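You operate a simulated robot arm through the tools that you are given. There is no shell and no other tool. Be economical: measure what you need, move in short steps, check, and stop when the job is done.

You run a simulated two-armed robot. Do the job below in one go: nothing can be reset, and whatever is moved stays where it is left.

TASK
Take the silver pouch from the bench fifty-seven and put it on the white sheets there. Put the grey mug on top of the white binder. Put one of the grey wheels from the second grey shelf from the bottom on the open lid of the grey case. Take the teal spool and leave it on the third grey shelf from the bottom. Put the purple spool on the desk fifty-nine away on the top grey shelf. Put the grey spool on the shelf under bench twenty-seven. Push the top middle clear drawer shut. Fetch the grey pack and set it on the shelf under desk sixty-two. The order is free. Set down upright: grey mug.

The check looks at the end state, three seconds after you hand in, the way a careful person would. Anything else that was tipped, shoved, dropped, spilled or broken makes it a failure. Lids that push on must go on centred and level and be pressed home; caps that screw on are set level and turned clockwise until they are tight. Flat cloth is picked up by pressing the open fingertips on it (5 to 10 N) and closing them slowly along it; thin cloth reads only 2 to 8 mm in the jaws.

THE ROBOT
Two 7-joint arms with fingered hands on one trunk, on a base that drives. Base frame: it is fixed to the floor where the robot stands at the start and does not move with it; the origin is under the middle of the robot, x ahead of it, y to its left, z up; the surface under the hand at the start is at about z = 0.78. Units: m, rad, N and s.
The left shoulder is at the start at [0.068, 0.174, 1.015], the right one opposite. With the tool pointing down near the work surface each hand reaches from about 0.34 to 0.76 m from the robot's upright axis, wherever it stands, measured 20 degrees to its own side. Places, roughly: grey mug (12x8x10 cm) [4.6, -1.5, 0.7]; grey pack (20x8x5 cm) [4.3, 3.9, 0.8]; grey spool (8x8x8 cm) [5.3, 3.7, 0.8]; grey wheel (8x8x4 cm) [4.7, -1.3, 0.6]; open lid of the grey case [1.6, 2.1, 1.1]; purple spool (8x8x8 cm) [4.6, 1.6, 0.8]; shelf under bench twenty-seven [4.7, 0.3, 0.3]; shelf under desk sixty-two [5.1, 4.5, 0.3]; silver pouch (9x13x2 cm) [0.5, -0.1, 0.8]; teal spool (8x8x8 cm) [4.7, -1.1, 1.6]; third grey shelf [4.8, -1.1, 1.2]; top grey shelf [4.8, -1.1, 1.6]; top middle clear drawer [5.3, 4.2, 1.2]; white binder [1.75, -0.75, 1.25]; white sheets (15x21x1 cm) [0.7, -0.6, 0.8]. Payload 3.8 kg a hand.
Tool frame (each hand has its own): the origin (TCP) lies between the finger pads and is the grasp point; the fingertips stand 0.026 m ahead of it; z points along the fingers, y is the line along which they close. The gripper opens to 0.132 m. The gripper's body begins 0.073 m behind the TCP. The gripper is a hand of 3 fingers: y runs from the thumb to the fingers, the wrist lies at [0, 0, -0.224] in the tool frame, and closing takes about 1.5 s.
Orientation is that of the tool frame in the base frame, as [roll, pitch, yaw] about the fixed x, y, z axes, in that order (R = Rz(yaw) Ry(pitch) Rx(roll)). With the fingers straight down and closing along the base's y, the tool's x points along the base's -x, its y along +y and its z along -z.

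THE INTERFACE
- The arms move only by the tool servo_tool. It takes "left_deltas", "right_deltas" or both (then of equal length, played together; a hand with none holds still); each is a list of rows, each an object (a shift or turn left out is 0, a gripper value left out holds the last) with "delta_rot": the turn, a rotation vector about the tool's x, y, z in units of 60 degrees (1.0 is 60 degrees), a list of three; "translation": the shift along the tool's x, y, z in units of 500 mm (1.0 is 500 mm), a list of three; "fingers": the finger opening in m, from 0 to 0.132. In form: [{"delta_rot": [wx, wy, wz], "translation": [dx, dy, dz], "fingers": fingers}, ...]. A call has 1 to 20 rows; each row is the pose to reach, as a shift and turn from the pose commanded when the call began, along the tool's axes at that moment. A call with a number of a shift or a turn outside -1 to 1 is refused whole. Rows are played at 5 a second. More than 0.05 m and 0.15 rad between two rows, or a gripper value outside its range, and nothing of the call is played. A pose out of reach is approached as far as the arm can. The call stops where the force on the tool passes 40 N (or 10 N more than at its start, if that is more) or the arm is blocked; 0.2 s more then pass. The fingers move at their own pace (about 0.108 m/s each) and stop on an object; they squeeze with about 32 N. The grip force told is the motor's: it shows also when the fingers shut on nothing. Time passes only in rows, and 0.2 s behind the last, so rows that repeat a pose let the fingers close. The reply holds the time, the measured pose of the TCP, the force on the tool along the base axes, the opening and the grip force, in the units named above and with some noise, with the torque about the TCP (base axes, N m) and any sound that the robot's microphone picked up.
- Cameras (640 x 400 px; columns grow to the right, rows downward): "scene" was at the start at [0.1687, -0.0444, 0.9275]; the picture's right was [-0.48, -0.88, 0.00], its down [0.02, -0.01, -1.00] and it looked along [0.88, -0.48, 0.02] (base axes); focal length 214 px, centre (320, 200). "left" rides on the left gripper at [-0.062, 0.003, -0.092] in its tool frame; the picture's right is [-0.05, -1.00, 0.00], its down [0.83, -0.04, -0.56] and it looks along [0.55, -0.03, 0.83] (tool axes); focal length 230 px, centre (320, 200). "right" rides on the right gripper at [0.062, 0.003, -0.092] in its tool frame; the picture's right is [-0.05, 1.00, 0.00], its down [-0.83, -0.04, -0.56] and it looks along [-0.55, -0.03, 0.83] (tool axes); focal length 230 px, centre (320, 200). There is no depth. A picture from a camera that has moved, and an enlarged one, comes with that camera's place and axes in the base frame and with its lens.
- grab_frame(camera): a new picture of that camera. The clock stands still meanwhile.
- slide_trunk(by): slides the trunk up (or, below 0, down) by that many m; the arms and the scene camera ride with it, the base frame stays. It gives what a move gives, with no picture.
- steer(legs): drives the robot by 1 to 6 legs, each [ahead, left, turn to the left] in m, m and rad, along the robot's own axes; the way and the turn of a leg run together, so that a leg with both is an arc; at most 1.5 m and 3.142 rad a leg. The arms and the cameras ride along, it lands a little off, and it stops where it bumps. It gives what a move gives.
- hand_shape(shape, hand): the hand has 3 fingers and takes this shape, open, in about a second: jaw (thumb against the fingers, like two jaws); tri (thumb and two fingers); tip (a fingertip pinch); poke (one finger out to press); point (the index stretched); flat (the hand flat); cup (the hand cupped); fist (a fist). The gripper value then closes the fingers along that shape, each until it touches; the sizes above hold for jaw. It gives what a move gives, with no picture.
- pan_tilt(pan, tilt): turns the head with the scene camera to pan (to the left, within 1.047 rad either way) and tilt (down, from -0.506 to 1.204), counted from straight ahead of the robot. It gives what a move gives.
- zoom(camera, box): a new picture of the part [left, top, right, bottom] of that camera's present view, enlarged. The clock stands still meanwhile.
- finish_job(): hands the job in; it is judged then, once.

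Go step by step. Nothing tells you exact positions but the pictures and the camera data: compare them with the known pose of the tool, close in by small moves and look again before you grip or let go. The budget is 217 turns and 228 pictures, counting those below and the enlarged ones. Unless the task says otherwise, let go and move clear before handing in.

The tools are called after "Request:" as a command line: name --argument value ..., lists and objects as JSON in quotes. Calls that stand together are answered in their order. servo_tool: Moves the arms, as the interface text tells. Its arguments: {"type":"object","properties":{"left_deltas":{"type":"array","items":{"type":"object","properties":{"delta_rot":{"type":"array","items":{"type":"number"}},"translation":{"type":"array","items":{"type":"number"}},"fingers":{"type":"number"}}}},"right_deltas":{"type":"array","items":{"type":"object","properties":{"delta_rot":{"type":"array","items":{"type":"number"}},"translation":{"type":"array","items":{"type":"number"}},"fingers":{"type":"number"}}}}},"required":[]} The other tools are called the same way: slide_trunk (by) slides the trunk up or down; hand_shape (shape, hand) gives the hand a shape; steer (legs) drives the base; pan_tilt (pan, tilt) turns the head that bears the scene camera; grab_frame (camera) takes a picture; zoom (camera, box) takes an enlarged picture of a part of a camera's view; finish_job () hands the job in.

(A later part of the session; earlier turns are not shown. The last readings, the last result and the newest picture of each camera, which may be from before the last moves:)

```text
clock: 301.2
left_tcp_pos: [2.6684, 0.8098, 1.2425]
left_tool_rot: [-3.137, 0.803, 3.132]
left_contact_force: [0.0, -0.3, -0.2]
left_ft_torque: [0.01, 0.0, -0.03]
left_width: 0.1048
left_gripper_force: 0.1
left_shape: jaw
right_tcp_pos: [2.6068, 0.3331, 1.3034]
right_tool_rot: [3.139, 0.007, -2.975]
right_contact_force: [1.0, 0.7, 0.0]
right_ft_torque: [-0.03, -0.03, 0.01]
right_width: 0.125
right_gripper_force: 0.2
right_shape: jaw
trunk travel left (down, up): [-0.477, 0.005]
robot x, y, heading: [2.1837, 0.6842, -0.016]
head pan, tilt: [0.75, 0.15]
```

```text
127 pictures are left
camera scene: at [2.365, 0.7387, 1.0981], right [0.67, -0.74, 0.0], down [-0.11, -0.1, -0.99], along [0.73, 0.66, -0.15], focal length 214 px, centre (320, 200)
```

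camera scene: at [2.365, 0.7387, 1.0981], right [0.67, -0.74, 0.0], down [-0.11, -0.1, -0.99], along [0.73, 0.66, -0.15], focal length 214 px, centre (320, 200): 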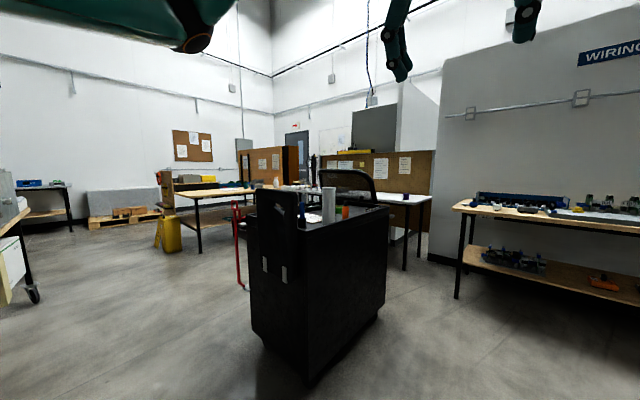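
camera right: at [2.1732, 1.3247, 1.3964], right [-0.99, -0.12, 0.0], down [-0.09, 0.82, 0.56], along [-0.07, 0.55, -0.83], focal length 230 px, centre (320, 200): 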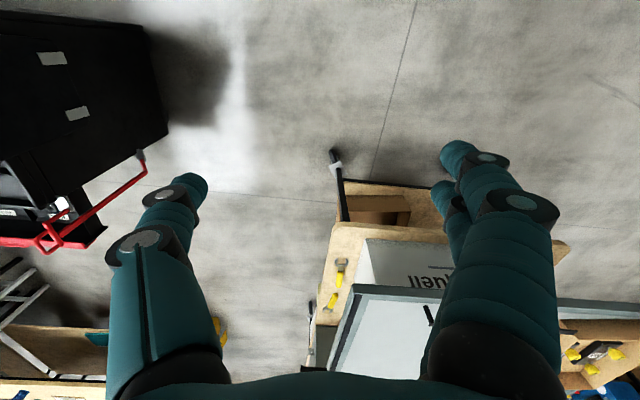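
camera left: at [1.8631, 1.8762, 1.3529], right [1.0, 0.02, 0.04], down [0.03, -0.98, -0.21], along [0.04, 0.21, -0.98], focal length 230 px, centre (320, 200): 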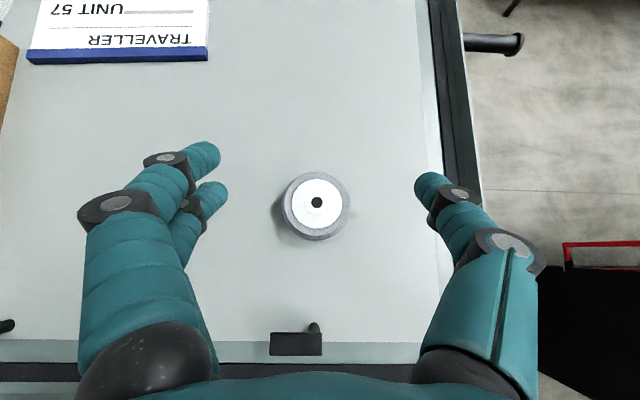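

The cart blocks the middle (x 3.0–3.75, y 1.3–1.85). I'll drive round its west side to the north-east area first, for the grey pack, the drawer and the grey spool.

Request:
steer --legs '[[0.4, 0, 0], [0, 0, 1.57], [1.4, 0, 0], [0.6, 0, 0]]'

Request:
pan_tilt --pan -0.7 --tilt 0.15

Request:
grab_frame --camera "scene"

```text
clock: 317.1
left_tcp_pos: [2.54, 3.1711, 1.242]
left_tool_rot: [-3.137, 0.805, -1.603]
left_contact_force: [0.7, -0.3, -0.1]
left_ft_torque: [-0.01, -0.01, 0.0]
left_width: 0.1046
left_gripper_force: 0.1
left_shape: jaw
right_tcp_pos: [3.0125, 3.1019, 1.3036]
right_tool_rot: [3.138, 0.004, -1.422]
right_contact_force: [0.6, 0.3, 0.1]
right_ft_torque: [0.0, 0.0, 0.01]
right_width: 0.1249
right_gripper_force: 0.1
right_shape: jaw
trunk travel left (down, up): [-0.477, 0.005]
robot x, y, heading: [2.6591, 2.6862, 1.537]
head pan, tilt: [0.75, 0.15]
```

```text
clock: 318.7
left_tcp_pos: [2.5383, 3.1718, 1.2431]
left_tool_rot: [-3.136, 0.805, -1.602]
left_contact_force: [-0.7, -0.3, 0.0]
left_ft_torque: [0.0, 0.0, 0.01]
left_width: 0.1048
left_gripper_force: 0.1
left_shape: jaw
right_tcp_pos: [3.0126, 3.1016, 1.3037]
right_tool_rot: [3.139, 0.003, -1.423]
right_contact_force: [0.4, -0.1, -0.5]
right_ft_torque: [0.01, 0.01, -0.01]
right_width: 0.1249
right_gripper_force: 0.2
right_shape: jaw
trunk travel left (down, up): [-0.477, 0.005]
robot x, y, heading: [2.6608, 2.6863, 1.537]
head pan, tilt: [-0.7, 0.15]
```

```text
126 pictures are left
camera scene: at [2.7273, 2.8634, 1.0981], right [0.74, -0.67, 0.0], down [-0.1, -0.11, -0.99], along [0.66, 0.73, -0.15], focal length 214 px, centre (320, 200)
```

scene: 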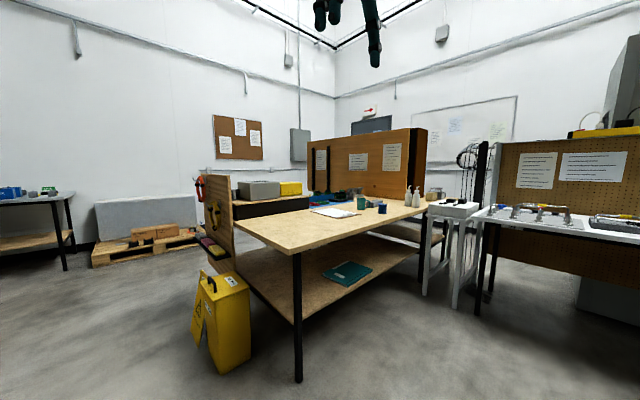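

Request:
zoom --camera "scene" --box '[230, 150, 430, 275]'

Request:
zoom --camera "scene" --box '[400, 130, 600, 255]'

```text
3.20 times, centred on (330, 212) of scene
camera zoom: at [2.7273, 2.8634, 1.0981], right [0.74, -0.67, 0.0], down [-0.1, -0.11, -0.99], along [0.66, 0.73, -0.15], focal length 686 px, centre (288, 160)
```

zoom: 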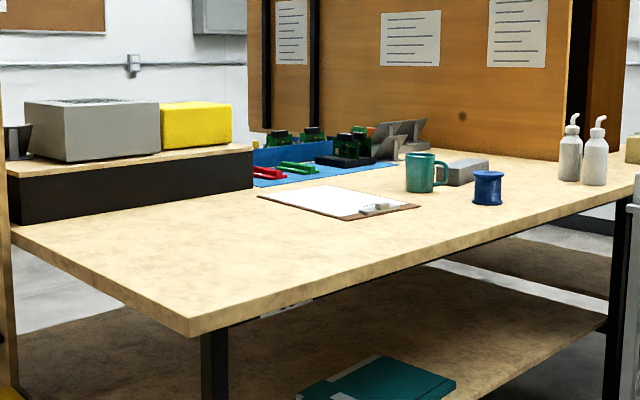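

```text
3.20 times, centred on (500, 192) of scene
camera zoom: at [2.7273, 2.8634, 1.0981], right [0.74, -0.67, 0.0], down [-0.1, -0.11, -0.99], along [0.66, 0.73, -0.15], focal length 686 px, centre (-256, 224)
```

zoom: 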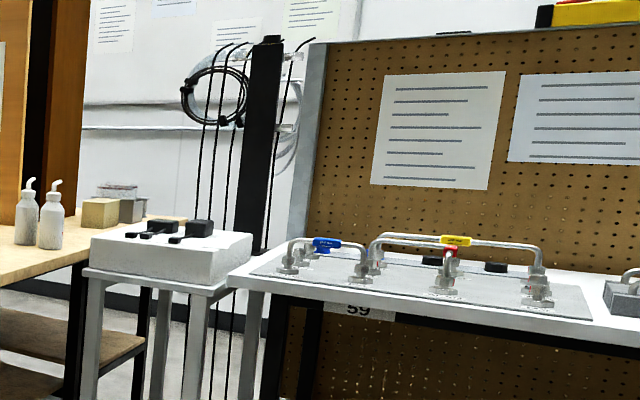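

Request:
steer --legs '[[0, -1.4, 0.03], [0.4, 0, 0]]'

Request:
pan_tilt --pan -0.2 --tilt 0.25

Request:
grab_frame --camera "scene"

Request:
grab_frame --camera "right"

```text
clock: 333.2
left_tcp_pos: [3.9259, 3.5456, 1.2434]
left_tool_rot: [-3.136, 0.807, -1.566]
left_contact_force: [0.6, -0.3, 0.0]
left_ft_torque: [-0.03, 0.0, -0.01]
left_width: 0.1047
left_gripper_force: 0.1
left_shape: jaw
right_tcp_pos: [4.4023, 3.4933, 1.3046]
right_tool_rot: [3.137, 0.006, -1.387]
right_contact_force: [0.2, -0.6, 0.3]
right_ft_torque: [0.0, 0.0, 0.01]
right_width: 0.125
right_gripper_force: 0.1
right_shape: jaw
trunk travel left (down, up): [-0.477, 0.005]
robot x, y, heading: [4.0589, 3.0687, 1.574]
head pan, tilt: [-0.7, 0.15]
```

```text
clock: 334.2
left_tcp_pos: [3.9262, 3.5453, 1.2419]
left_tool_rot: [-3.134, 0.807, -1.566]
left_contact_force: [-0.1, 0.4, -0.6]
left_ft_torque: [-0.04, 0.01, -0.01]
left_width: 0.1047
left_gripper_force: 0.0
left_shape: jaw
right_tcp_pos: [4.4026, 3.4928, 1.3041]
right_tool_rot: [3.138, 0.005, -1.388]
right_contact_force: [0.0, -0.4, 0.0]
right_ft_torque: [0.0, 0.01, -0.03]
right_width: 0.1251
right_gripper_force: 0.1
right_shape: jaw
trunk travel left (down, up): [-0.477, 0.005]
robot x, y, heading: [4.0621, 3.0671, 1.568]
head pan, tilt: [-0.201, 0.25]
```

```text
123 pictures are left
camera scene: at [4.0839, 3.2643, 1.0889], right [0.98, -0.2, 0.0], down [-0.05, -0.24, -0.97], along [0.19, 0.95, -0.25], focal length 214 px, centre (320, 200)
```

scene: 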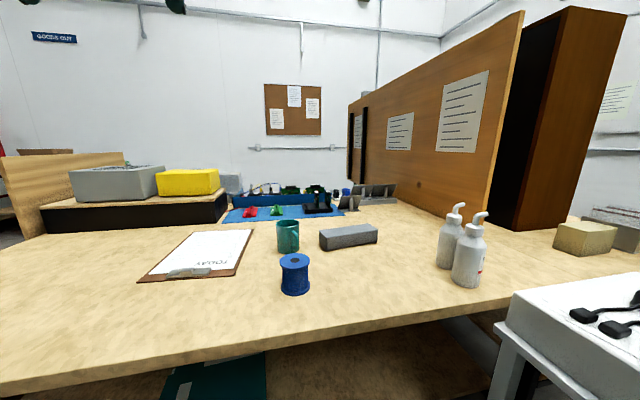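

```text
122 pictures are left
camera right: at [4.4111, 3.4301, 1.3968], right [-0.99, -0.13, 0.0], down [-0.11, 0.82, 0.56], along [-0.08, 0.55, -0.83], focal length 230 px, centre (320, 200)
```

right: 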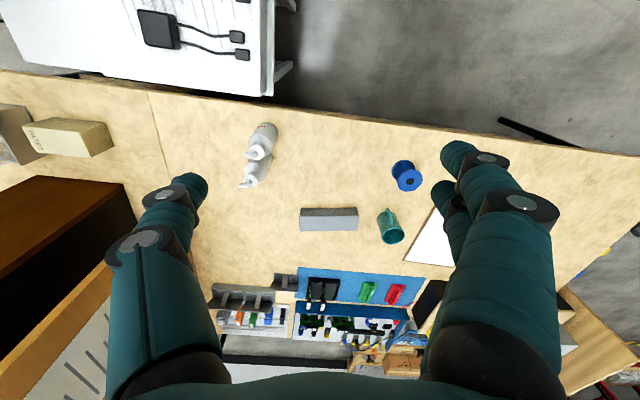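

The pack lies at about [4.32, 3.875] with its long side along x, so the fingers must close along y. I'll turn the robot to face +x beside the table and reach it with the left arm on that side.

Request:
steer --legs '[[-0.05, 0, -1.57], [-0.2, 0.27, 0]]'

Request:
grab_frame --camera "left"

```text
clock: 340.9
left_tcp_pos: [4.3004, 3.4491, 1.2416]
left_tool_rot: [-3.138, 0.807, -3.113]
left_contact_force: [-0.5, 0.0, 0.1]
left_ft_torque: [-0.04, 0.01, -0.05]
left_width: 0.1048
left_gripper_force: 0.0
left_shape: jaw
right_tcp_pos: [4.257, 2.9728, 1.3034]
right_tool_rot: [3.138, 0.005, -2.936]
right_contact_force: [0.6, -0.4, 0.3]
right_ft_torque: [-0.03, -0.01, -0.01]
right_width: 0.125
right_gripper_force: 0.0
right_shape: jaw
trunk travel left (down, up): [-0.477, 0.005]
robot x, y, heading: [3.8218, 3.2993, 0.025]
head pan, tilt: [-0.201, 0.25]
```

```text
121 pictures are left
camera left: at [4.2763, 3.4527, 1.3515], right [0.06, -1.0, 0.04], down [-0.97, -0.07, -0.21], along [0.22, -0.03, -0.98], focal length 230 px, centre (320, 200)
```

left: 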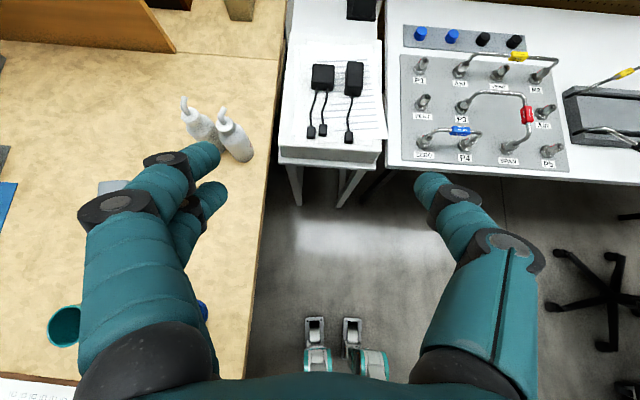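

Request:
steer --legs '[[0.08, 0.03, -0.02]]'

Request:
servo_tool --left_deltas '[{"delta_rot": [0, 0.077, 0], "translation": [0.02, 0.079, 0.01], "fingers": 0.125}, {"delta_rot": [0, 0.154, 0], "translation": [0.05, 0.158, 0.02]}, {"delta_rot": [0, 0.231, 0], "translation": [0.09, 0.237, 0.04]}, {"delta_rot": [0, 0.308, 0], "translation": [0.14, 0.316, 0.06]}, {"delta_rot": [0, 0.385, 0], "translation": [0.19, 0.395, 0.09]}, {"delta_rot": [0, 0.462, 0], "translation": [0.24, 0.474, 0.12]}, {"delta_rot": [0, 0.539, 0], "translation": [0.29, 0.553, 0.15]}, {"delta_rot": [0, 0.616, 0], "translation": [0.34, 0.632, 0.18]}, {"delta_rot": [0, 0.693, 0], "translation": [0.385, 0.711, 0.21]}, {"delta_rot": [0, 0.77, 0], "translation": [0.432, 0.79, 0.248]}]'

Request:
grab_frame --camera "left"

```text
clock: 342.0
left_tcp_pos: [4.3807, 3.4694, 1.2438]
left_tool_rot: [-3.134, 0.805, -3.135]
left_contact_force: [0.2, 0.5, 0.0]
left_ft_torque: [-0.01, -0.03, 0.0]
left_width: 0.1048
left_gripper_force: 0.0
left_shape: jaw
right_tcp_pos: [4.3286, 2.9944, 1.304]
right_tool_rot: [3.139, 0.008, -2.955]
right_contact_force: [0.2, 0.2, 0.0]
right_ft_torque: [-0.03, 0.01, 0.0]
right_width: 0.1248
right_gripper_force: 0.0
right_shape: jaw
trunk travel left (down, up): [-0.477, 0.005]
robot x, y, heading: [3.9033, 3.3328, 0.006]
head pan, tilt: [-0.201, 0.25]
```

```text
clock: 344.2
left_tcp_pos: [4.3195, 3.8651, 0.9979]
left_tool_rot: [-3.135, -0.001, -3.138]
left_contact_force: [0.4, 0.2, 0.5]
left_ft_torque: [0.03, 0.02, 0.01]
left_width: 0.1251
left_gripper_force: 0.0
left_shape: jaw
right_tcp_pos: [4.3303, 2.9942, 1.3038]
right_tool_rot: [3.137, 0.005, -2.955]
right_contact_force: [-0.1, 0.2, -0.4]
right_ft_torque: [-0.02, 0.01, -0.05]
right_width: 0.125
right_gripper_force: 0.2
right_shape: jaw
trunk travel left (down, up): [-0.477, 0.005]
robot x, y, heading: [3.9024, 3.3349, 0.002]
head pan, tilt: [-0.201, 0.25]
```

```text
120 pictures are left
camera left: at [4.3812, 3.8688, 1.0909], right [0.05, -1.0, 0.0], down [-0.83, -0.04, 0.56], along [-0.56, -0.03, -0.83], focal length 230 px, centre (320, 200)
```

left: 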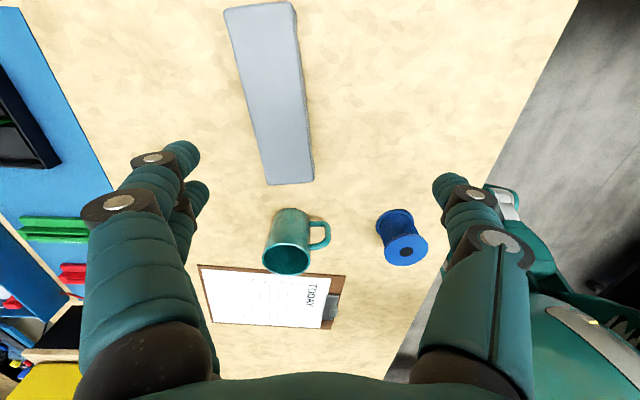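

Request:
servo_tool --left_deltas '[{"delta_rot": [0, 0, -0.07], "translation": [0.003, 0.05, 0.07]}, {"delta_rot": [0, 0, -0.13], "translation": [0.006, 0.1, 0.14]}, {"delta_rot": [0, 0, -0.13], "translation": [0.006, 0.1, 0.22]}, {"delta_rot": [0, 0, -0.13], "translation": [0.006, 0.1, 0.3]}]'

Request:
grab_frame --camera "left"

```text
clock: 345.2
left_tcp_pos: [4.3178, 3.915, 0.8492]
left_tool_rot: [-3.138, -0.002, -3.004]
left_contact_force: [0.0, 0.8, -0.1]
left_ft_torque: [0.0, 0.02, -0.01]
left_width: 0.1249
left_gripper_force: 0.1
left_shape: jaw
right_tcp_pos: [4.3295, 2.9947, 1.3027]
right_tool_rot: [3.138, 0.006, -2.955]
right_contact_force: [-1.1, -0.8, 1.0]
right_ft_torque: [-0.01, -0.01, 0.01]
right_width: 0.1252
right_gripper_force: 0.2
right_shape: jaw
trunk travel left (down, up): [-0.477, 0.005]
robot x, y, heading: [3.9066, 3.329, 0.003]
head pan, tilt: [-0.201, 0.25]
```

```text
119 pictures are left
camera left: at [4.3776, 3.9276, 0.9424], right [0.19, -0.98, 0.0], down [-0.82, -0.16, 0.56], along [-0.55, -0.11, -0.83], focal length 230 px, centre (320, 200)
```

left: 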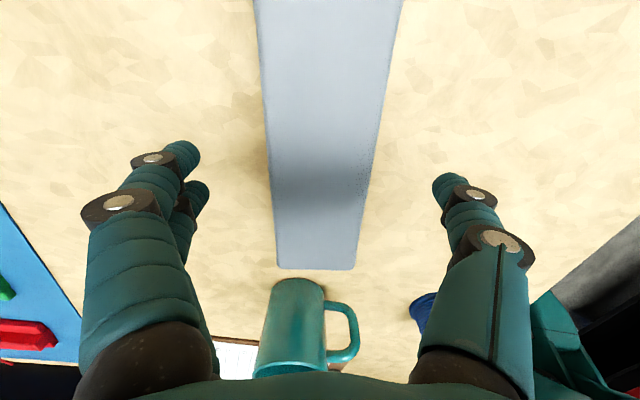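

Request:
servo_tool --left_deltas '[{"translation": [0, 0, 0.06]}, {"translation": [0, 0, 0.104]}, {"translation": [0, 0, 0.104], "fingers": 0.09}, {"translation": [0, 0, 0.104], "fingers": 0.06}, {"translation": [0, 0, 0.104], "fingers": 0.04}, {"translation": [0, 0, 0.104], "fingers": 0.03}, {"translation": [0, 0, 0.104], "fingers": 0.03}]'

Request:
servo_tool --left_deltas '[{"translation": [0, 0, -0.09]}, {"translation": [0, 0, -0.18]}, {"translation": [0, 0, -0.27]}, {"translation": [0, 0, -0.36]}, {"translation": [0, 0, -0.45]}, {"translation": [0, 0, -0.5]}]'

Request:
grab_frame --camera "left"

```text
clock: 346.8
left_tcp_pos: [4.3168, 3.9108, 0.798]
left_tool_rot: [-3.138, -0.003, -3.003]
left_contact_force: [-0.4, -0.2, -0.3]
left_ft_torque: [-0.01, 0.0, 0.0]
left_width: 0.0636
left_gripper_force: 32.3
left_shape: jaw
right_tcp_pos: [4.3298, 2.993, 1.303]
right_tool_rot: [3.139, 0.005, -2.954]
right_contact_force: [-0.2, -0.8, -0.8]
right_ft_torque: [-0.01, 0.02, -0.02]
right_width: 0.1249
right_gripper_force: 0.0
right_shape: jaw
trunk travel left (down, up): [-0.477, 0.005]
robot x, y, heading: [3.9015, 3.3301, 0.008]
head pan, tilt: [-0.201, 0.25]
```

```text
clock: 348.2
left_tcp_pos: [4.3152, 3.9129, 1.0468]
left_tool_rot: [-3.138, -0.001, -3.002]
left_contact_force: [-0.1, -0.1, -1.7]
left_ft_torque: [0.02, -0.01, 0.01]
left_width: 0.0634
left_gripper_force: 32.3
left_shape: jaw
right_tcp_pos: [4.3295, 2.9936, 1.3038]
right_tool_rot: [3.138, 0.005, -2.955]
right_contact_force: [0.3, -1.1, 0.0]
right_ft_torque: [0.0, -0.03, -0.01]
right_width: 0.1249
right_gripper_force: 0.0
right_shape: jaw
trunk travel left (down, up): [-0.477, 0.005]
robot x, y, heading: [3.9007, 3.3273, 0.005]
head pan, tilt: [-0.201, 0.25]
```

```text
118 pictures are left
camera left: at [4.376, 3.926, 1.1401], right [0.19, -0.98, 0.0], down [-0.82, -0.16, 0.56], along [-0.55, -0.11, -0.83], focal length 230 px, centre (320, 200)
```

left: 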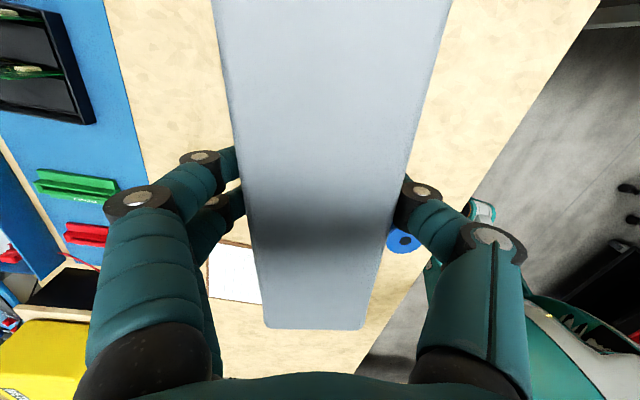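

Request:
servo_tool --left_deltas '[{"translation": [0, -0.09, -0.01]}, {"translation": [0, -0.18, -0.02]}, {"translation": [0, -0.27, -0.03]}, {"translation": [0, -0.36, -0.04]}, {"translation": [0, -0.45, -0.05]}, {"translation": [0, -0.54, -0.06]}, {"translation": [0, -0.63, -0.06]}, {"translation": [0, -0.7, -0.06]}]'

Request:
steer --legs '[[-1.35, 0, 0], [0, 0, 1.57], [1.4, 0, 0], [1.1, 0, 0]]'

Request:
pan_tilt --pan -0.8 --tilt 0.2

Request:
grab_frame --camera "scene"

```text
clock: 350.0
left_tcp_pos: [4.3681, 3.5663, 1.0776]
left_tool_rot: [-3.139, 0.0, -3.003]
left_contact_force: [0.5, -0.3, -1.8]
left_ft_torque: [-0.01, -0.01, -0.03]
left_width: 0.0632
left_gripper_force: 32.5
left_shape: jaw
right_tcp_pos: [4.3301, 2.9929, 1.3038]
right_tool_rot: [3.138, 0.006, -2.955]
right_contact_force: [-1.0, 0.1, -0.3]
right_ft_torque: [0.01, 0.02, 0.0]
right_width: 0.1247
right_gripper_force: 0.1
right_shape: jaw
trunk travel left (down, up): [-0.477, 0.005]
robot x, y, heading: [3.9029, 3.3262, 0.006]
head pan, tilt: [-0.201, 0.25]
```

```text
clock: 372.3
left_tcp_pos: [2.3062, 6.2788, 1.0781]
left_tool_rot: [-3.138, -0.001, -1.425]
left_contact_force: [0.0, 0.9, -1.3]
left_ft_torque: [0.01, 0.01, 0.01]
left_width: 0.0633
left_gripper_force: 32.1
left_shape: jaw
right_tcp_pos: [2.8798, 6.2429, 1.3044]
right_tool_rot: [3.139, 0.006, -1.379]
right_contact_force: [-1.7, 0.4, 0.1]
right_ft_torque: [-0.02, 0.04, 0.0]
right_width: 0.1248
right_gripper_force: 0.1
right_shape: jaw
trunk travel left (down, up): [-0.477, 0.005]
robot x, y, heading: [2.546, 5.8137, 1.579]
head pan, tilt: [-0.201, 0.25]
```

```text
clock: 373.3
left_tcp_pos: [2.3052, 6.2791, 1.0772]
left_tool_rot: [-3.138, 0.001, -1.426]
left_contact_force: [0.5, -0.1, -2.2]
left_ft_torque: [0.01, 0.01, 0.04]
left_width: 0.0632
left_gripper_force: 32.4
left_shape: jaw
right_tcp_pos: [2.8794, 6.243, 1.3037]
right_tool_rot: [3.137, 0.005, -1.378]
right_contact_force: [-0.5, 0.3, -0.5]
right_ft_torque: [-0.02, -0.03, 0.06]
right_width: 0.1249
right_gripper_force: 0.1
right_shape: jaw
trunk travel left (down, up): [-0.477, 0.005]
robot x, y, heading: [2.5457, 5.8166, 1.578]
head pan, tilt: [-0.799, 0.201]
```

```text
117 pictures are left
camera scene: at [2.6121, 5.987, 1.0934], right [0.7, -0.71, 0.0], down [-0.14, -0.14, -0.98], along [0.7, 0.69, -0.2], focal length 214 px, centre (320, 200)
```

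scene: 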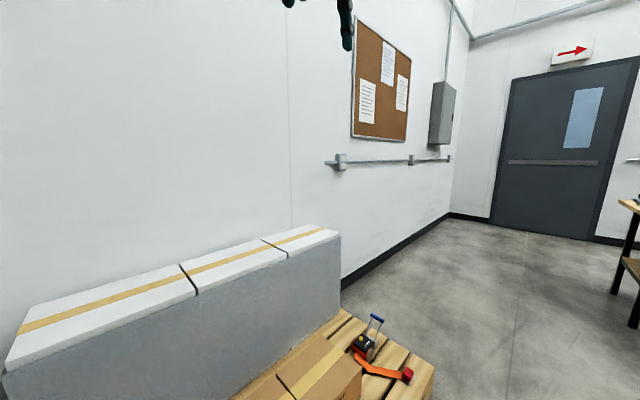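

Request:
steer --legs '[[0, 0, -1.57], [1.4, 0, 0], [1.4, 0, 0], [0.7, 0, 0]]'

Request:
pan_tilt --pan -1.0 --tilt 0.2

Request:
grab_frame --camera "scene"

```text
clock: 394.1
left_tcp_pos: [6.4953, 6.273, 1.0771]
left_tool_rot: [-3.139, 0.0, -2.955]
left_contact_force: [0.1, -0.3, -1.8]
left_ft_torque: [0.0, 0.02, -0.01]
left_width: 0.063
left_gripper_force: 32.0
left_shape: jaw
right_tcp_pos: [6.4838, 5.6985, 1.3044]
right_tool_rot: [3.138, 0.004, -2.904]
right_contact_force: [-0.5, 0.2, 0.4]
right_ft_torque: [0.01, -0.01, -0.02]
right_width: 0.125
right_gripper_force: 0.1
right_shape: jaw
trunk travel left (down, up): [-0.477, 0.005]
robot x, y, heading: [6.039, 6.0137, 0.052]
head pan, tilt: [-0.799, 0.201]
```

```text
clock: 394.9
left_tcp_pos: [6.4946, 6.274, 1.0763]
left_tool_rot: [-3.138, -0.002, -2.954]
left_contact_force: [0.4, -0.2, -1.7]
left_ft_torque: [0.0, 0.02, -0.02]
left_width: 0.0629
left_gripper_force: 32.0
left_shape: jaw
right_tcp_pos: [6.4841, 5.6992, 1.3035]
right_tool_rot: [3.135, 0.005, -2.906]
right_contact_force: [-0.3, 0.1, 0.8]
right_ft_torque: [0.01, -0.05, -0.02]
right_width: 0.1251
right_gripper_force: 0.0
right_shape: jaw
trunk travel left (down, up): [-0.477, 0.005]
robot x, y, heading: [6.0393, 6.0168, 0.05]
head pan, tilt: [-1.0, 0.201]
```

```text
116 pictures are left
camera scene: at [6.2055, 5.9432, 1.0934], right [-0.81, -0.58, 0.0], down [-0.12, 0.16, -0.98], along [0.57, -0.8, -0.2], focal length 214 px, centre (320, 200)
```

scene: 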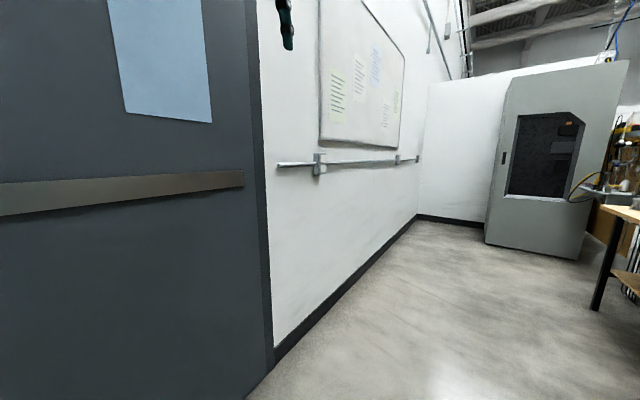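

Request:
steer --legs '[[0, 0, -1.62], [0.9, 0.15, 0]]'

Request:
pan_tilt --pan -0.85 --tilt 0.25

Request:
grab_frame --camera "scene"

```text
clock: 403.6
left_tcp_pos: [6.4672, 4.6576, 1.0779]
left_tool_rot: [-3.138, -0.001, 1.737]
left_contact_force: [0.4, -0.3, -1.0]
left_ft_torque: [-0.02, 0.0, -0.02]
left_width: 0.0628
left_gripper_force: 32.0
left_shape: jaw
right_tcp_pos: [5.8931, 4.6784, 1.3047]
right_tool_rot: [3.138, 0.005, 1.788]
right_contact_force: [0.0, -0.3, -0.2]
right_ft_torque: [-0.03, 0.0, 0.05]
right_width: 0.1249
right_gripper_force: 0.1
right_shape: jaw
trunk travel left (down, up): [-0.477, 0.005]
robot x, y, heading: [6.2178, 5.1141, -1.542]
head pan, tilt: [-1.0, 0.201]
```

```text
clock: 404.3
left_tcp_pos: [6.4669, 4.657, 1.0773]
left_tool_rot: [-3.138, -0.002, 1.74]
left_contact_force: [0.2, -0.3, -1.4]
left_ft_torque: [0.0, -0.01, -0.03]
left_width: 0.063
left_gripper_force: 32.0
left_shape: jaw
right_tcp_pos: [5.8923, 4.6792, 1.305]
right_tool_rot: [3.135, 0.005, 1.784]
right_contact_force: [0.2, 0.5, 0.0]
right_ft_torque: [-0.01, -0.02, -0.02]
right_width: 0.1251
right_gripper_force: 0.0
right_shape: jaw
trunk travel left (down, up): [-0.477, 0.005]
robot x, y, heading: [6.2207, 5.1143, -1.535]
head pan, tilt: [-0.85, 0.25]
```

```text
115 pictures are left
camera scene: at [6.1547, 4.9422, 1.0888], right [-0.68, 0.73, 0.0], down [0.18, 0.17, -0.97], along [-0.71, -0.66, -0.25], focal length 214 px, centre (320, 200)
```

scene: 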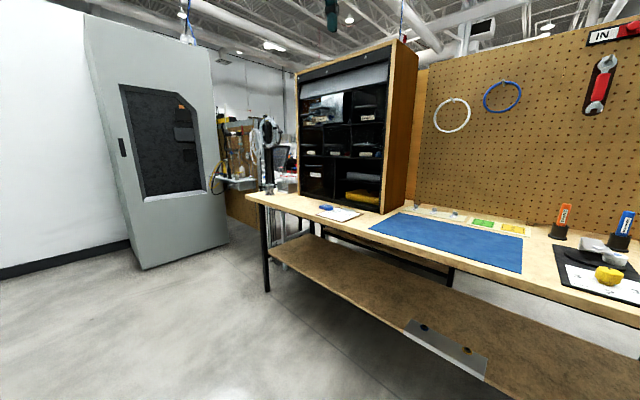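

The east side of desk sixty-two is open, with its lower shelf at z≈0.3, the clear drawers in the hutch and the grey spool at the south end. I'll face it, lower the trunk and look.

Request:
steer --legs '[[0, 0, -1.6], [0.12, 0.47, 0]]'

Request:
slide_trunk --by -0.45

Request:
pan_tilt --pan 0.25 --tilt 0.25

Request:
grab_frame --camera "scene"

```text
clock: 412.8
left_tcp_pos: [5.6066, 4.4493, 1.0773]
left_tool_rot: [-3.137, -0.001, 0.093]
left_contact_force: [0.5, -0.4, -2.0]
left_ft_torque: [0.02, 0.0, 0.0]
left_width: 0.0629
left_gripper_force: 31.4
left_shape: jaw
right_tcp_pos: [5.6706, 5.0206, 1.3038]
right_tool_rot: [3.136, 0.005, 0.14]
right_contact_force: [0.5, 0.1, -0.2]
right_ft_torque: [-0.02, 0.02, 0.01]
right_width: 0.1248
right_gripper_force: 0.1
right_shape: jaw
trunk travel left (down, up): [-0.477, 0.005]
robot x, y, heading: [6.0798, 4.6607, 3.099]
head pan, tilt: [-0.85, 0.25]
```

```text
refused: -0.45 is not a number from -0.4 to 0.4
```

```text
clock: 414.1
left_tcp_pos: [5.605, 4.4497, 1.0776]
left_tool_rot: [-3.138, 0.0, 0.092]
left_contact_force: [0.4, 0.4, -1.7]
left_ft_torque: [0.0, 0.0, 0.0]
left_width: 0.0625
left_gripper_force: 32.1
left_shape: jaw
right_tcp_pos: [5.6705, 5.0202, 1.304]
right_tool_rot: [3.137, 0.006, 0.139]
right_contact_force: [-0.2, 0.1, 0.1]
right_ft_torque: [0.0, 0.02, 0.04]
right_width: 0.1248
right_gripper_force: 0.0
right_shape: jaw
trunk travel left (down, up): [-0.477, 0.005]
robot x, y, heading: [6.0857, 4.6634, 3.095]
head pan, tilt: [0.25, 0.25]
```

```text
114 pictures are left
camera scene: at [5.8832, 4.6477, 1.0888], right [-0.2, 0.98, 0.0], down [0.24, 0.05, -0.97], along [-0.95, -0.2, -0.25], focal length 214 px, centre (320, 200)
```

scene: 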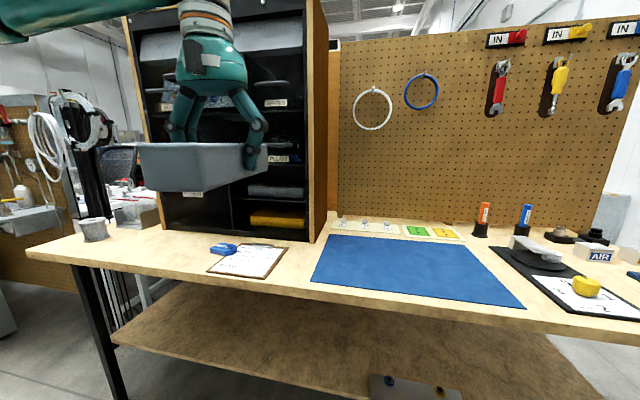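

Request:
steer --legs '[[-0.12, 0, 0.045]]'

Request:
slide_trunk --by -0.4

Request:
slide_trunk --by -0.07

Request:
servo_tool --left_deltas '[{"delta_rot": [0, 0, 0.03], "translation": [0, 0, 0.08]}, {"delta_rot": [0, 0, 0.06], "translation": [0, 0, 0.16]}, {"delta_rot": [0, 0, 0.09], "translation": [0, 0, 0.24]}, {"delta_rot": [0, 0, 0.12], "translation": [0, 0, 0.32]}, {"delta_rot": [0, 0, 0.13], "translation": [0, 0, 0.4]}, {"delta_rot": [0, 0, 0.13], "translation": [0, 0, 0.46]}]'

Request:
pan_tilt --pan 0.3 --tilt 0.4

Request:
grab_frame --camera "scene"

```text
clock: 415.4
left_tcp_pos: [5.7329, 4.4256, 1.0773]
left_tool_rot: [-3.138, -0.001, 0.136]
left_contact_force: [0.5, 0.6, -1.1]
left_ft_torque: [-0.03, -0.04, 0.01]
left_width: 0.0628
left_gripper_force: 31.8
left_shape: jaw
right_tcp_pos: [5.7729, 4.9996, 1.3038]
right_tool_rot: [3.135, 0.004, 0.183]
right_contact_force: [0.2, 0.4, 0.6]
right_ft_torque: [0.0, 0.03, -0.02]
right_width: 0.1248
right_gripper_force: 0.0
right_shape: jaw
trunk travel left (down, up): [-0.477, 0.005]
robot x, y, heading: [6.1994, 4.6667, -3.143]
head pan, tilt: [0.25, 0.25]
```

```text
clock: 419.2
left_tcp_pos: [5.7351, 4.4266, 0.6788]
left_tool_rot: [-3.137, 0.0, 0.137]
left_contact_force: [0.0, -0.1, -1.1]
left_ft_torque: [0.0, -0.04, 0.0]
left_width: 0.0627
left_gripper_force: 32.1
left_shape: jaw
right_tcp_pos: [5.7741, 4.9995, 0.9034]
right_tool_rot: [3.138, 0.006, 0.185]
right_contact_force: [0.7, 0.0, 0.6]
right_ft_torque: [-0.04, 0.0, 0.01]
right_width: 0.1248
right_gripper_force: 0.0
right_shape: jaw
trunk travel left (down, up): [-0.077, 0.405]
robot x, y, heading: [6.1988, 4.6642, -3.142]
head pan, tilt: [0.25, 0.25]
```

```text
clock: 420.3
left_tcp_pos: [5.7361, 4.427, 0.6076]
left_tool_rot: [-3.137, -0.001, 0.137]
left_contact_force: [0.3, 0.7, -1.3]
left_ft_torque: [0.05, -0.03, 0.0]
left_width: 0.0627
left_gripper_force: 32.1
left_shape: jaw
right_tcp_pos: [5.7736, 4.9974, 0.8337]
right_tool_rot: [3.137, 0.008, 0.184]
right_contact_force: [0.0, -0.3, 0.3]
right_ft_torque: [-0.01, 0.0, 0.01]
right_width: 0.1248
right_gripper_force: 0.1
right_shape: jaw
trunk travel left (down, up): [-0.007, 0.475]
robot x, y, heading: [6.2025, 4.6631, -3.142]
head pan, tilt: [0.25, 0.25]
```

```text
clock: 421.7
left_tcp_pos: [5.7345, 4.4261, 0.3752]
left_tool_rot: [-3.137, 0.001, 0.001]
left_contact_force: [1.0, 0.2, -2.0]
left_ft_torque: [0.04, -0.03, -0.01]
left_width: 0.0626
left_gripper_force: 31.6
left_shape: jaw
right_tcp_pos: [5.7741, 4.9998, 0.8338]
right_tool_rot: [3.136, 0.004, 0.183]
right_contact_force: [-0.8, 0.3, 0.3]
right_ft_torque: [-0.02, 0.0, -0.03]
right_width: 0.1248
right_gripper_force: 0.2
right_shape: jaw
trunk travel left (down, up): [-0.007, 0.475]
robot x, y, heading: [6.1981, 4.6592, -3.143]
head pan, tilt: [0.25, 0.25]
```

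```text
clock: 422.4
left_tcp_pos: [5.7346, 4.4267, 0.3753]
left_tool_rot: [-3.138, 0.002, -0.001]
left_contact_force: [0.4, 1.2, -1.9]
left_ft_torque: [-0.01, 0.01, 0.0]
left_width: 0.0629
left_gripper_force: 32.3
left_shape: jaw
right_tcp_pos: [5.7731, 4.9995, 0.8341]
right_tool_rot: [3.137, 0.006, 0.183]
right_contact_force: [-0.4, 0.7, 0.2]
right_ft_torque: [0.04, -0.01, 0.0]
right_width: 0.1248
right_gripper_force: 0.1
right_shape: jaw
trunk travel left (down, up): [-0.007, 0.475]
robot x, y, heading: [6.2028, 4.6637, -3.143]
head pan, tilt: [0.3, 0.4]
```

```text
113 pictures are left
camera scene: at [6.0122, 4.6321, 0.576], right [-0.3, 0.95, 0.0], down [0.37, 0.12, -0.92], along [-0.88, -0.27, -0.39], focal length 214 px, centre (320, 200)
```

scene: 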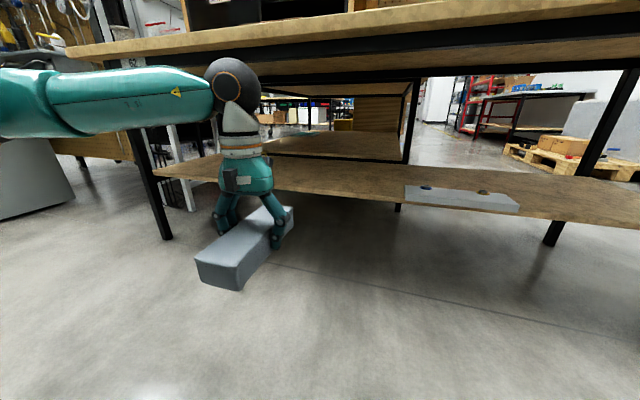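

The space under the desk is too low for a hand pointing straight down. I'll set the pack on the blue mat for a moment, re-grip it with a low, nearly horizontal hand, and then slide it in.

Request:
servo_tool --left_deltas '[{"translation": [0, 0, -0.09]}, {"translation": [0, 0, -0.18]}, {"translation": [0, 0, -0.27]}, {"translation": [0, 0, -0.36]}, {"translation": [0, 0, -0.44]}]'

Request:
slide_trunk --by 0.36

Request:
steer --legs '[[0.31, -0.32, 0]]'

Request:
servo_tool --left_deltas '[{"translation": [-0.05, 0, 0.04]}, {"translation": [-0.1, 0, 0.1]}, {"translation": [-0.1, 0, 0.16]}]'

Request:
pan_tilt --pan 0.3 --tilt 0.3

Request:
grab_frame --camera "scene"

```text
clock: 423.6
left_tcp_pos: [5.7371, 4.4244, 0.5971]
left_tool_rot: [-3.138, 0.0, 0.0]
left_contact_force: [0.0, -0.6, -0.8]
left_ft_torque: [0.04, -0.01, -0.01]
left_width: 0.0631
left_gripper_force: 32.4
left_shape: jaw
right_tcp_pos: [5.774, 5.0004, 0.8333]
right_tool_rot: [3.137, 0.006, 0.183]
right_contact_force: [0.2, 0.9, -0.2]
right_ft_torque: [0.0, 0.0, 0.01]
right_width: 0.125
right_gripper_force: 0.1
right_shape: jaw
trunk travel left (down, up): [-0.007, 0.475]
robot x, y, heading: [6.1991, 4.6612, -3.138]
head pan, tilt: [0.3, 0.4]
```

```text
clock: 427.1
left_tcp_pos: [5.7346, 4.4264, 0.9577]
left_tool_rot: [-3.136, 0.001, 0.0]
left_contact_force: [0.3, 0.8, -1.8]
left_ft_torque: [0.05, -0.02, 0.02]
left_width: 0.063
left_gripper_force: 32.4
left_shape: jaw
right_tcp_pos: [5.7745, 4.9999, 1.194]
right_tool_rot: [3.136, 0.005, 0.184]
right_contact_force: [-1.2, 0.2, -0.6]
right_ft_torque: [0.0, 0.0, 0.0]
right_width: 0.1249
right_gripper_force: 0.0
right_shape: jaw
trunk travel left (down, up): [-0.367, 0.115]
robot x, y, heading: [6.1974, 4.6618, -3.141]
head pan, tilt: [0.3, 0.4]
```

```text
clock: 430.4
left_tcp_pos: [5.4245, 4.7424, 0.9573]
left_tool_rot: [-3.138, -0.001, 0.001]
left_contact_force: [-1.0, 0.3, -1.9]
left_ft_torque: [0.0, 0.0, 0.01]
left_width: 0.0629
left_gripper_force: 31.4
left_shape: jaw
right_tcp_pos: [5.4621, 5.3167, 1.1944]
right_tool_rot: [3.135, 0.004, 0.185]
right_contact_force: [-0.1, -0.8, -0.7]
right_ft_torque: [0.02, 0.01, 0.0]
right_width: 0.1251
right_gripper_force: 0.1
right_shape: jaw
trunk travel left (down, up): [-0.367, 0.115]
robot x, y, heading: [5.889, 4.9769, -3.136]
head pan, tilt: [0.3, 0.4]
```

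```text
clock: 431.2
left_tcp_pos: [5.3725, 4.7438, 0.8783]
left_tool_rot: [-3.135, 0.001, 0.003]
left_contact_force: [0.3, 0.1, -1.5]
left_ft_torque: [-0.02, 0.0, 0.03]
left_width: 0.0628
left_gripper_force: 32.4
left_shape: jaw
right_tcp_pos: [5.4623, 5.3164, 1.1942]
right_tool_rot: [3.138, 0.003, 0.186]
right_contact_force: [0.0, -0.3, 0.6]
right_ft_torque: [-0.01, 0.0, 0.0]
right_width: 0.1249
right_gripper_force: 0.1
right_shape: jaw
trunk travel left (down, up): [-0.367, 0.115]
robot x, y, heading: [5.8865, 4.9802, -3.142]
head pan, tilt: [0.3, 0.4]
```

```text
clock: 431.9
left_tcp_pos: [5.374, 4.7431, 0.8782]
left_tool_rot: [-3.139, -0.001, 0.003]
left_contact_force: [-0.1, -0.1, -1.6]
left_ft_torque: [0.04, 0.01, -0.04]
left_width: 0.0629
left_gripper_force: 32.1
left_shape: jaw
right_tcp_pos: [5.4628, 5.317, 1.1939]
right_tool_rot: [3.139, 0.005, 0.187]
right_contact_force: [0.2, 0.6, -0.4]
right_ft_torque: [0.02, -0.02, 0.02]
right_width: 0.1249
right_gripper_force: 0.1
right_shape: jaw
trunk travel left (down, up): [-0.367, 0.115]
robot x, y, heading: [5.8856, 4.9816, -3.133]
head pan, tilt: [0.3, 0.3]
```

```text
112 pictures are left
camera scene: at [5.7079, 4.9492, 0.941], right [-0.3, 0.95, 0.0], down [0.28, 0.09, -0.96], along [-0.91, -0.28, -0.3], focal length 214 px, centre (320, 200)
```

scene: 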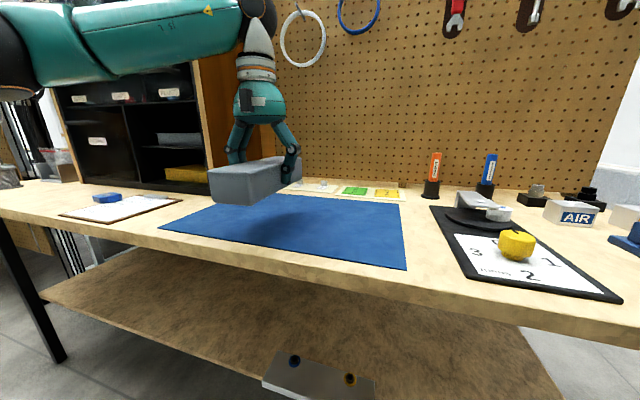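

Request:
servo_tool --left_deltas '[{"translation": [0, 0, 0.07]}, {"translation": [0, 0, 0.13]}, {"translation": [0, 0, 0.15]}, {"translation": [0, 0, 0.156]}]'

Request:
servo_tool --left_deltas '[{"translation": [0, 0, 0.008]}, {"translation": [0, 0, 0.014]}]'

```text
clock: 432.9
left_tcp_pos: [5.3719, 4.7438, 0.8004]
left_tool_rot: [-3.135, 0.004, 0.003]
left_contact_force: [-0.9, -0.9, 5.9]
left_ft_torque: [-0.13, 0.02, -0.03]
left_width: 0.0629
left_gripper_force: 32.5
left_shape: jaw
right_tcp_pos: [5.4642, 5.3162, 1.1939]
right_tool_rot: [3.139, 0.006, 0.184]
right_contact_force: [0.0, 0.0, 0.0]
right_ft_torque: [-0.02, 0.0, 0.02]
right_width: 0.1249
right_gripper_force: 0.1
right_shape: jaw
trunk travel left (down, up): [-0.367, 0.115]
robot x, y, heading: [5.8923, 4.978, -3.141]
head pan, tilt: [0.3, 0.3]
```

```text
clock: 433.5
left_tcp_pos: [5.3721, 4.7427, 0.7972]
left_tool_rot: [-3.136, 0.012, 0.001]
left_contact_force: [0.1, -2.1, 40.2]
left_ft_torque: [-0.23, -0.02, 0.03]
left_width: 0.0624
left_gripper_force: 31.9
left_shape: jaw
right_tcp_pos: [5.4667, 5.3181, 1.1946]
right_tool_rot: [3.138, 0.01, 0.185]
right_contact_force: [0.3, 0.0, 0.5]
right_ft_torque: [0.05, -0.01, -0.01]
right_width: 0.125
right_gripper_force: 0.0
right_shape: jaw
trunk travel left (down, up): [-0.367, 0.115]
robot x, y, heading: [5.8914, 4.977, -3.137]
head pan, tilt: [0.3, 0.3]
```

Request:
servo_tool --left_deltas '[{"translation": [0, 0, -0.006]}, {"translation": [0, 0, -0.006], "fingers": 0.09}, {"translation": [0, 0, -0.006], "fingers": 0.11}, {"translation": [0, 0, -0.006], "fingers": 0.11}, {"translation": [0, 0, -0.1]}, {"translation": [0, 0, -0.2]}, {"translation": [0, 0, -0.3]}]'

Request:
steer --legs '[[-0.25, 0, 0]]'

Request:
servo_tool --left_deltas '[{"delta_rot": [0, -0.14, 0], "translation": [0, 0, 0.0]}, {"delta_rot": [0, -0.28, 0], "translation": [0, 0, 0.0]}, {"delta_rot": [0, -0.42, 0], "translation": [-0.02, 0, 0.05]}, {"delta_rot": [0, -0.56, 0], "translation": [-0.04, 0, 0.1]}, {"delta_rot": [0, -0.7, 0], "translation": [-0.06, 0, 0.16]}, {"delta_rot": [0, -0.84, 0], "translation": [-0.06, 0, 0.22]}, {"delta_rot": [0, -0.99, 0], "translation": [-0.06, 0, 0.28]}]'

Request:
grab_frame --camera "left"

```text
clock: 435.1
left_tcp_pos: [5.3735, 4.7432, 0.9425]
left_tool_rot: [-3.137, 0.002, 0.001]
left_contact_force: [0.2, 0.3, 0.0]
left_ft_torque: [-0.01, 0.0, 0.02]
left_width: 0.1097
left_gripper_force: 0.0
left_shape: jaw
right_tcp_pos: [5.4625, 5.3167, 1.1936]
right_tool_rot: [3.135, 0.005, 0.184]
right_contact_force: [0.5, 0.1, -0.2]
right_ft_torque: [-0.02, 0.0, 0.0]
right_width: 0.1251
right_gripper_force: 0.1
right_shape: jaw
trunk travel left (down, up): [-0.367, 0.115]
robot x, y, heading: [5.8874, 4.977, -3.138]
head pan, tilt: [0.3, 0.3]
```

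```text
clock: 436.9
left_tcp_pos: [5.624, 4.7433, 0.9423]
left_tool_rot: [-3.14, 0.0, 0.002]
left_contact_force: [0.6, 0.1, 0.1]
left_ft_torque: [0.01, 0.03, -0.03]
left_width: 0.1099
left_gripper_force: 0.1
left_shape: jaw
right_tcp_pos: [5.7141, 5.317, 1.1945]
right_tool_rot: [3.138, 0.005, 0.187]
right_contact_force: [-0.6, 0.0, -0.8]
right_ft_torque: [-0.02, 0.02, -0.02]
right_width: 0.125
right_gripper_force: 0.0
right_shape: jaw
trunk travel left (down, up): [-0.367, 0.115]
robot x, y, heading: [6.1375, 4.9799, -3.138]
head pan, tilt: [0.3, 0.3]
```

```text
refused: row 7 steps farther than a row can; nothing moved
```

```text
111 pictures are left
camera left: at [5.5622, 4.7397, 1.0356], right [-0.05, 1.0, 0.0], down [0.83, 0.04, 0.56], along [0.55, 0.03, -0.83], focal length 230 px, centre (320, 200)
```

left: 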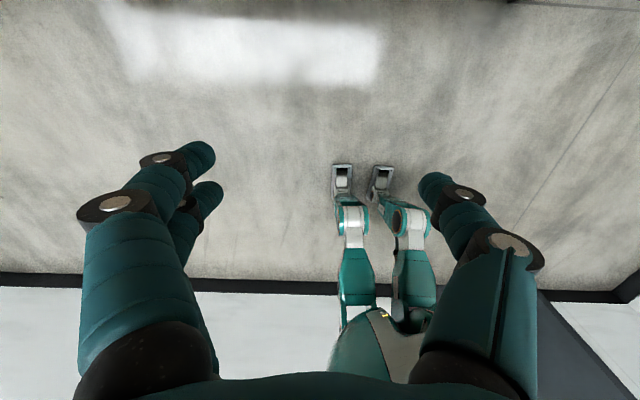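

Request:
servo_tool --left_deltas '[{"delta_rot": [0, -0.14, 0], "translation": [0, 0, 0.0]}, {"delta_rot": [0, -0.28, 0], "translation": [0, 0, 0.0]}, {"delta_rot": [0, -0.42, 0], "translation": [-0.02, 0, 0.05]}, {"delta_rot": [0, -0.56, 0], "translation": [-0.04, 0, 0.1]}, {"delta_rot": [0, -0.7, 0], "translation": [-0.06, 0, 0.16]}, {"delta_rot": [0, -0.84, 0], "translation": [-0.06, 0, 0.22]}, {"delta_rot": [0, -0.98, 0], "translation": [-0.06, 0, 0.28]}]'

Request:
grab_frame --camera "left"

```text
clock: 438.5
left_tcp_pos: [5.5949, 4.744, 0.8195]
left_tool_rot: [-3.132, 0.93, 0.008]
left_contact_force: [-0.4, 0.8, -0.6]
left_ft_torque: [0.0, -0.02, 0.01]
left_width: 0.1099
left_gripper_force: 0.0
left_shape: jaw
left hand out of reach, approached as far as the arm can: row 7
right_tcp_pos: [5.7119, 5.3166, 1.1936]
right_tool_rot: [3.136, 0.004, 0.184]
right_contact_force: [-0.5, -0.2, 0.1]
right_ft_torque: [0.01, 0.0, 0.0]
right_width: 0.1252
right_gripper_force: 0.0
right_shape: jaw
trunk travel left (down, up): [-0.367, 0.115]
robot x, y, heading: [6.1411, 4.9779, -3.138]
head pan, tilt: [0.3, 0.3]
```

```text
110 pictures are left
camera left: at [5.6311, 4.7408, 0.9256], right [-0.03, 1.0, 0.05], down [0.94, 0.05, -0.33], along [-0.33, 0.03, -0.94], focal length 230 px, centre (320, 200)
```

left: 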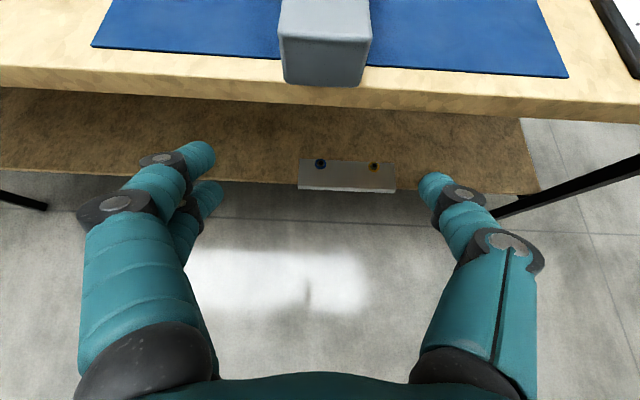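

Request:
servo_tool --left_deltas '[{"delta_rot": [0, -0.025, 0], "translation": [-0.043, 0, 0.077]}, {"delta_rot": [0, -0.05, 0], "translation": [-0.085, 0, 0.155]}, {"delta_rot": [0, -0.075, 0], "translation": [-0.128, 0, 0.232]}, {"delta_rot": [0, -0.1, 0], "translation": [-0.17, 0, 0.305]}]'

Request:
grab_frame --camera "left"

```text
clock: 439.5
left_tcp_pos: [5.4174, 4.7427, 0.7989]
left_tool_rot: [-3.132, 1.031, 0.008]
left_contact_force: [0.1, -0.6, -0.6]
left_ft_torque: [-0.01, -0.03, -0.01]
left_width: 0.11
left_gripper_force: 0.0
left_shape: jaw
right_tcp_pos: [5.7123, 5.3173, 1.1941]
right_tool_rot: [3.136, 0.005, 0.184]
right_contact_force: [0.0, -0.1, 0.3]
right_ft_torque: [0.01, -0.03, 0.01]
right_width: 0.1251
right_gripper_force: 0.2
right_shape: jaw
trunk travel left (down, up): [-0.367, 0.115]
robot x, y, heading: [6.1399, 4.98, -3.139]
head pan, tilt: [0.3, 0.3]
```

```text
109 pictures are left
camera left: at [5.4636, 4.7395, 0.898], right [-0.03, 1.0, 0.05], down [0.9, 0.05, -0.43], along [-0.43, 0.03, -0.9], focal length 230 px, centre (320, 200)
```

left: 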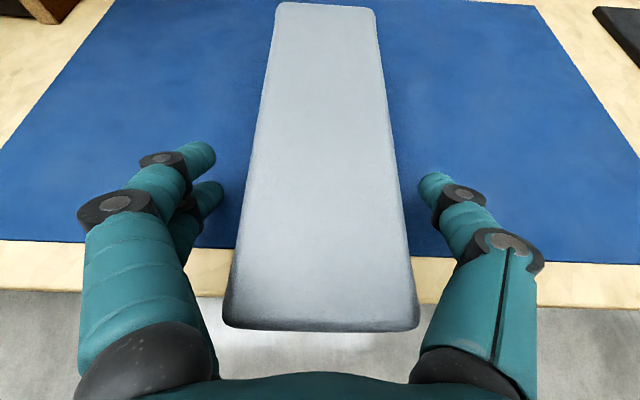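

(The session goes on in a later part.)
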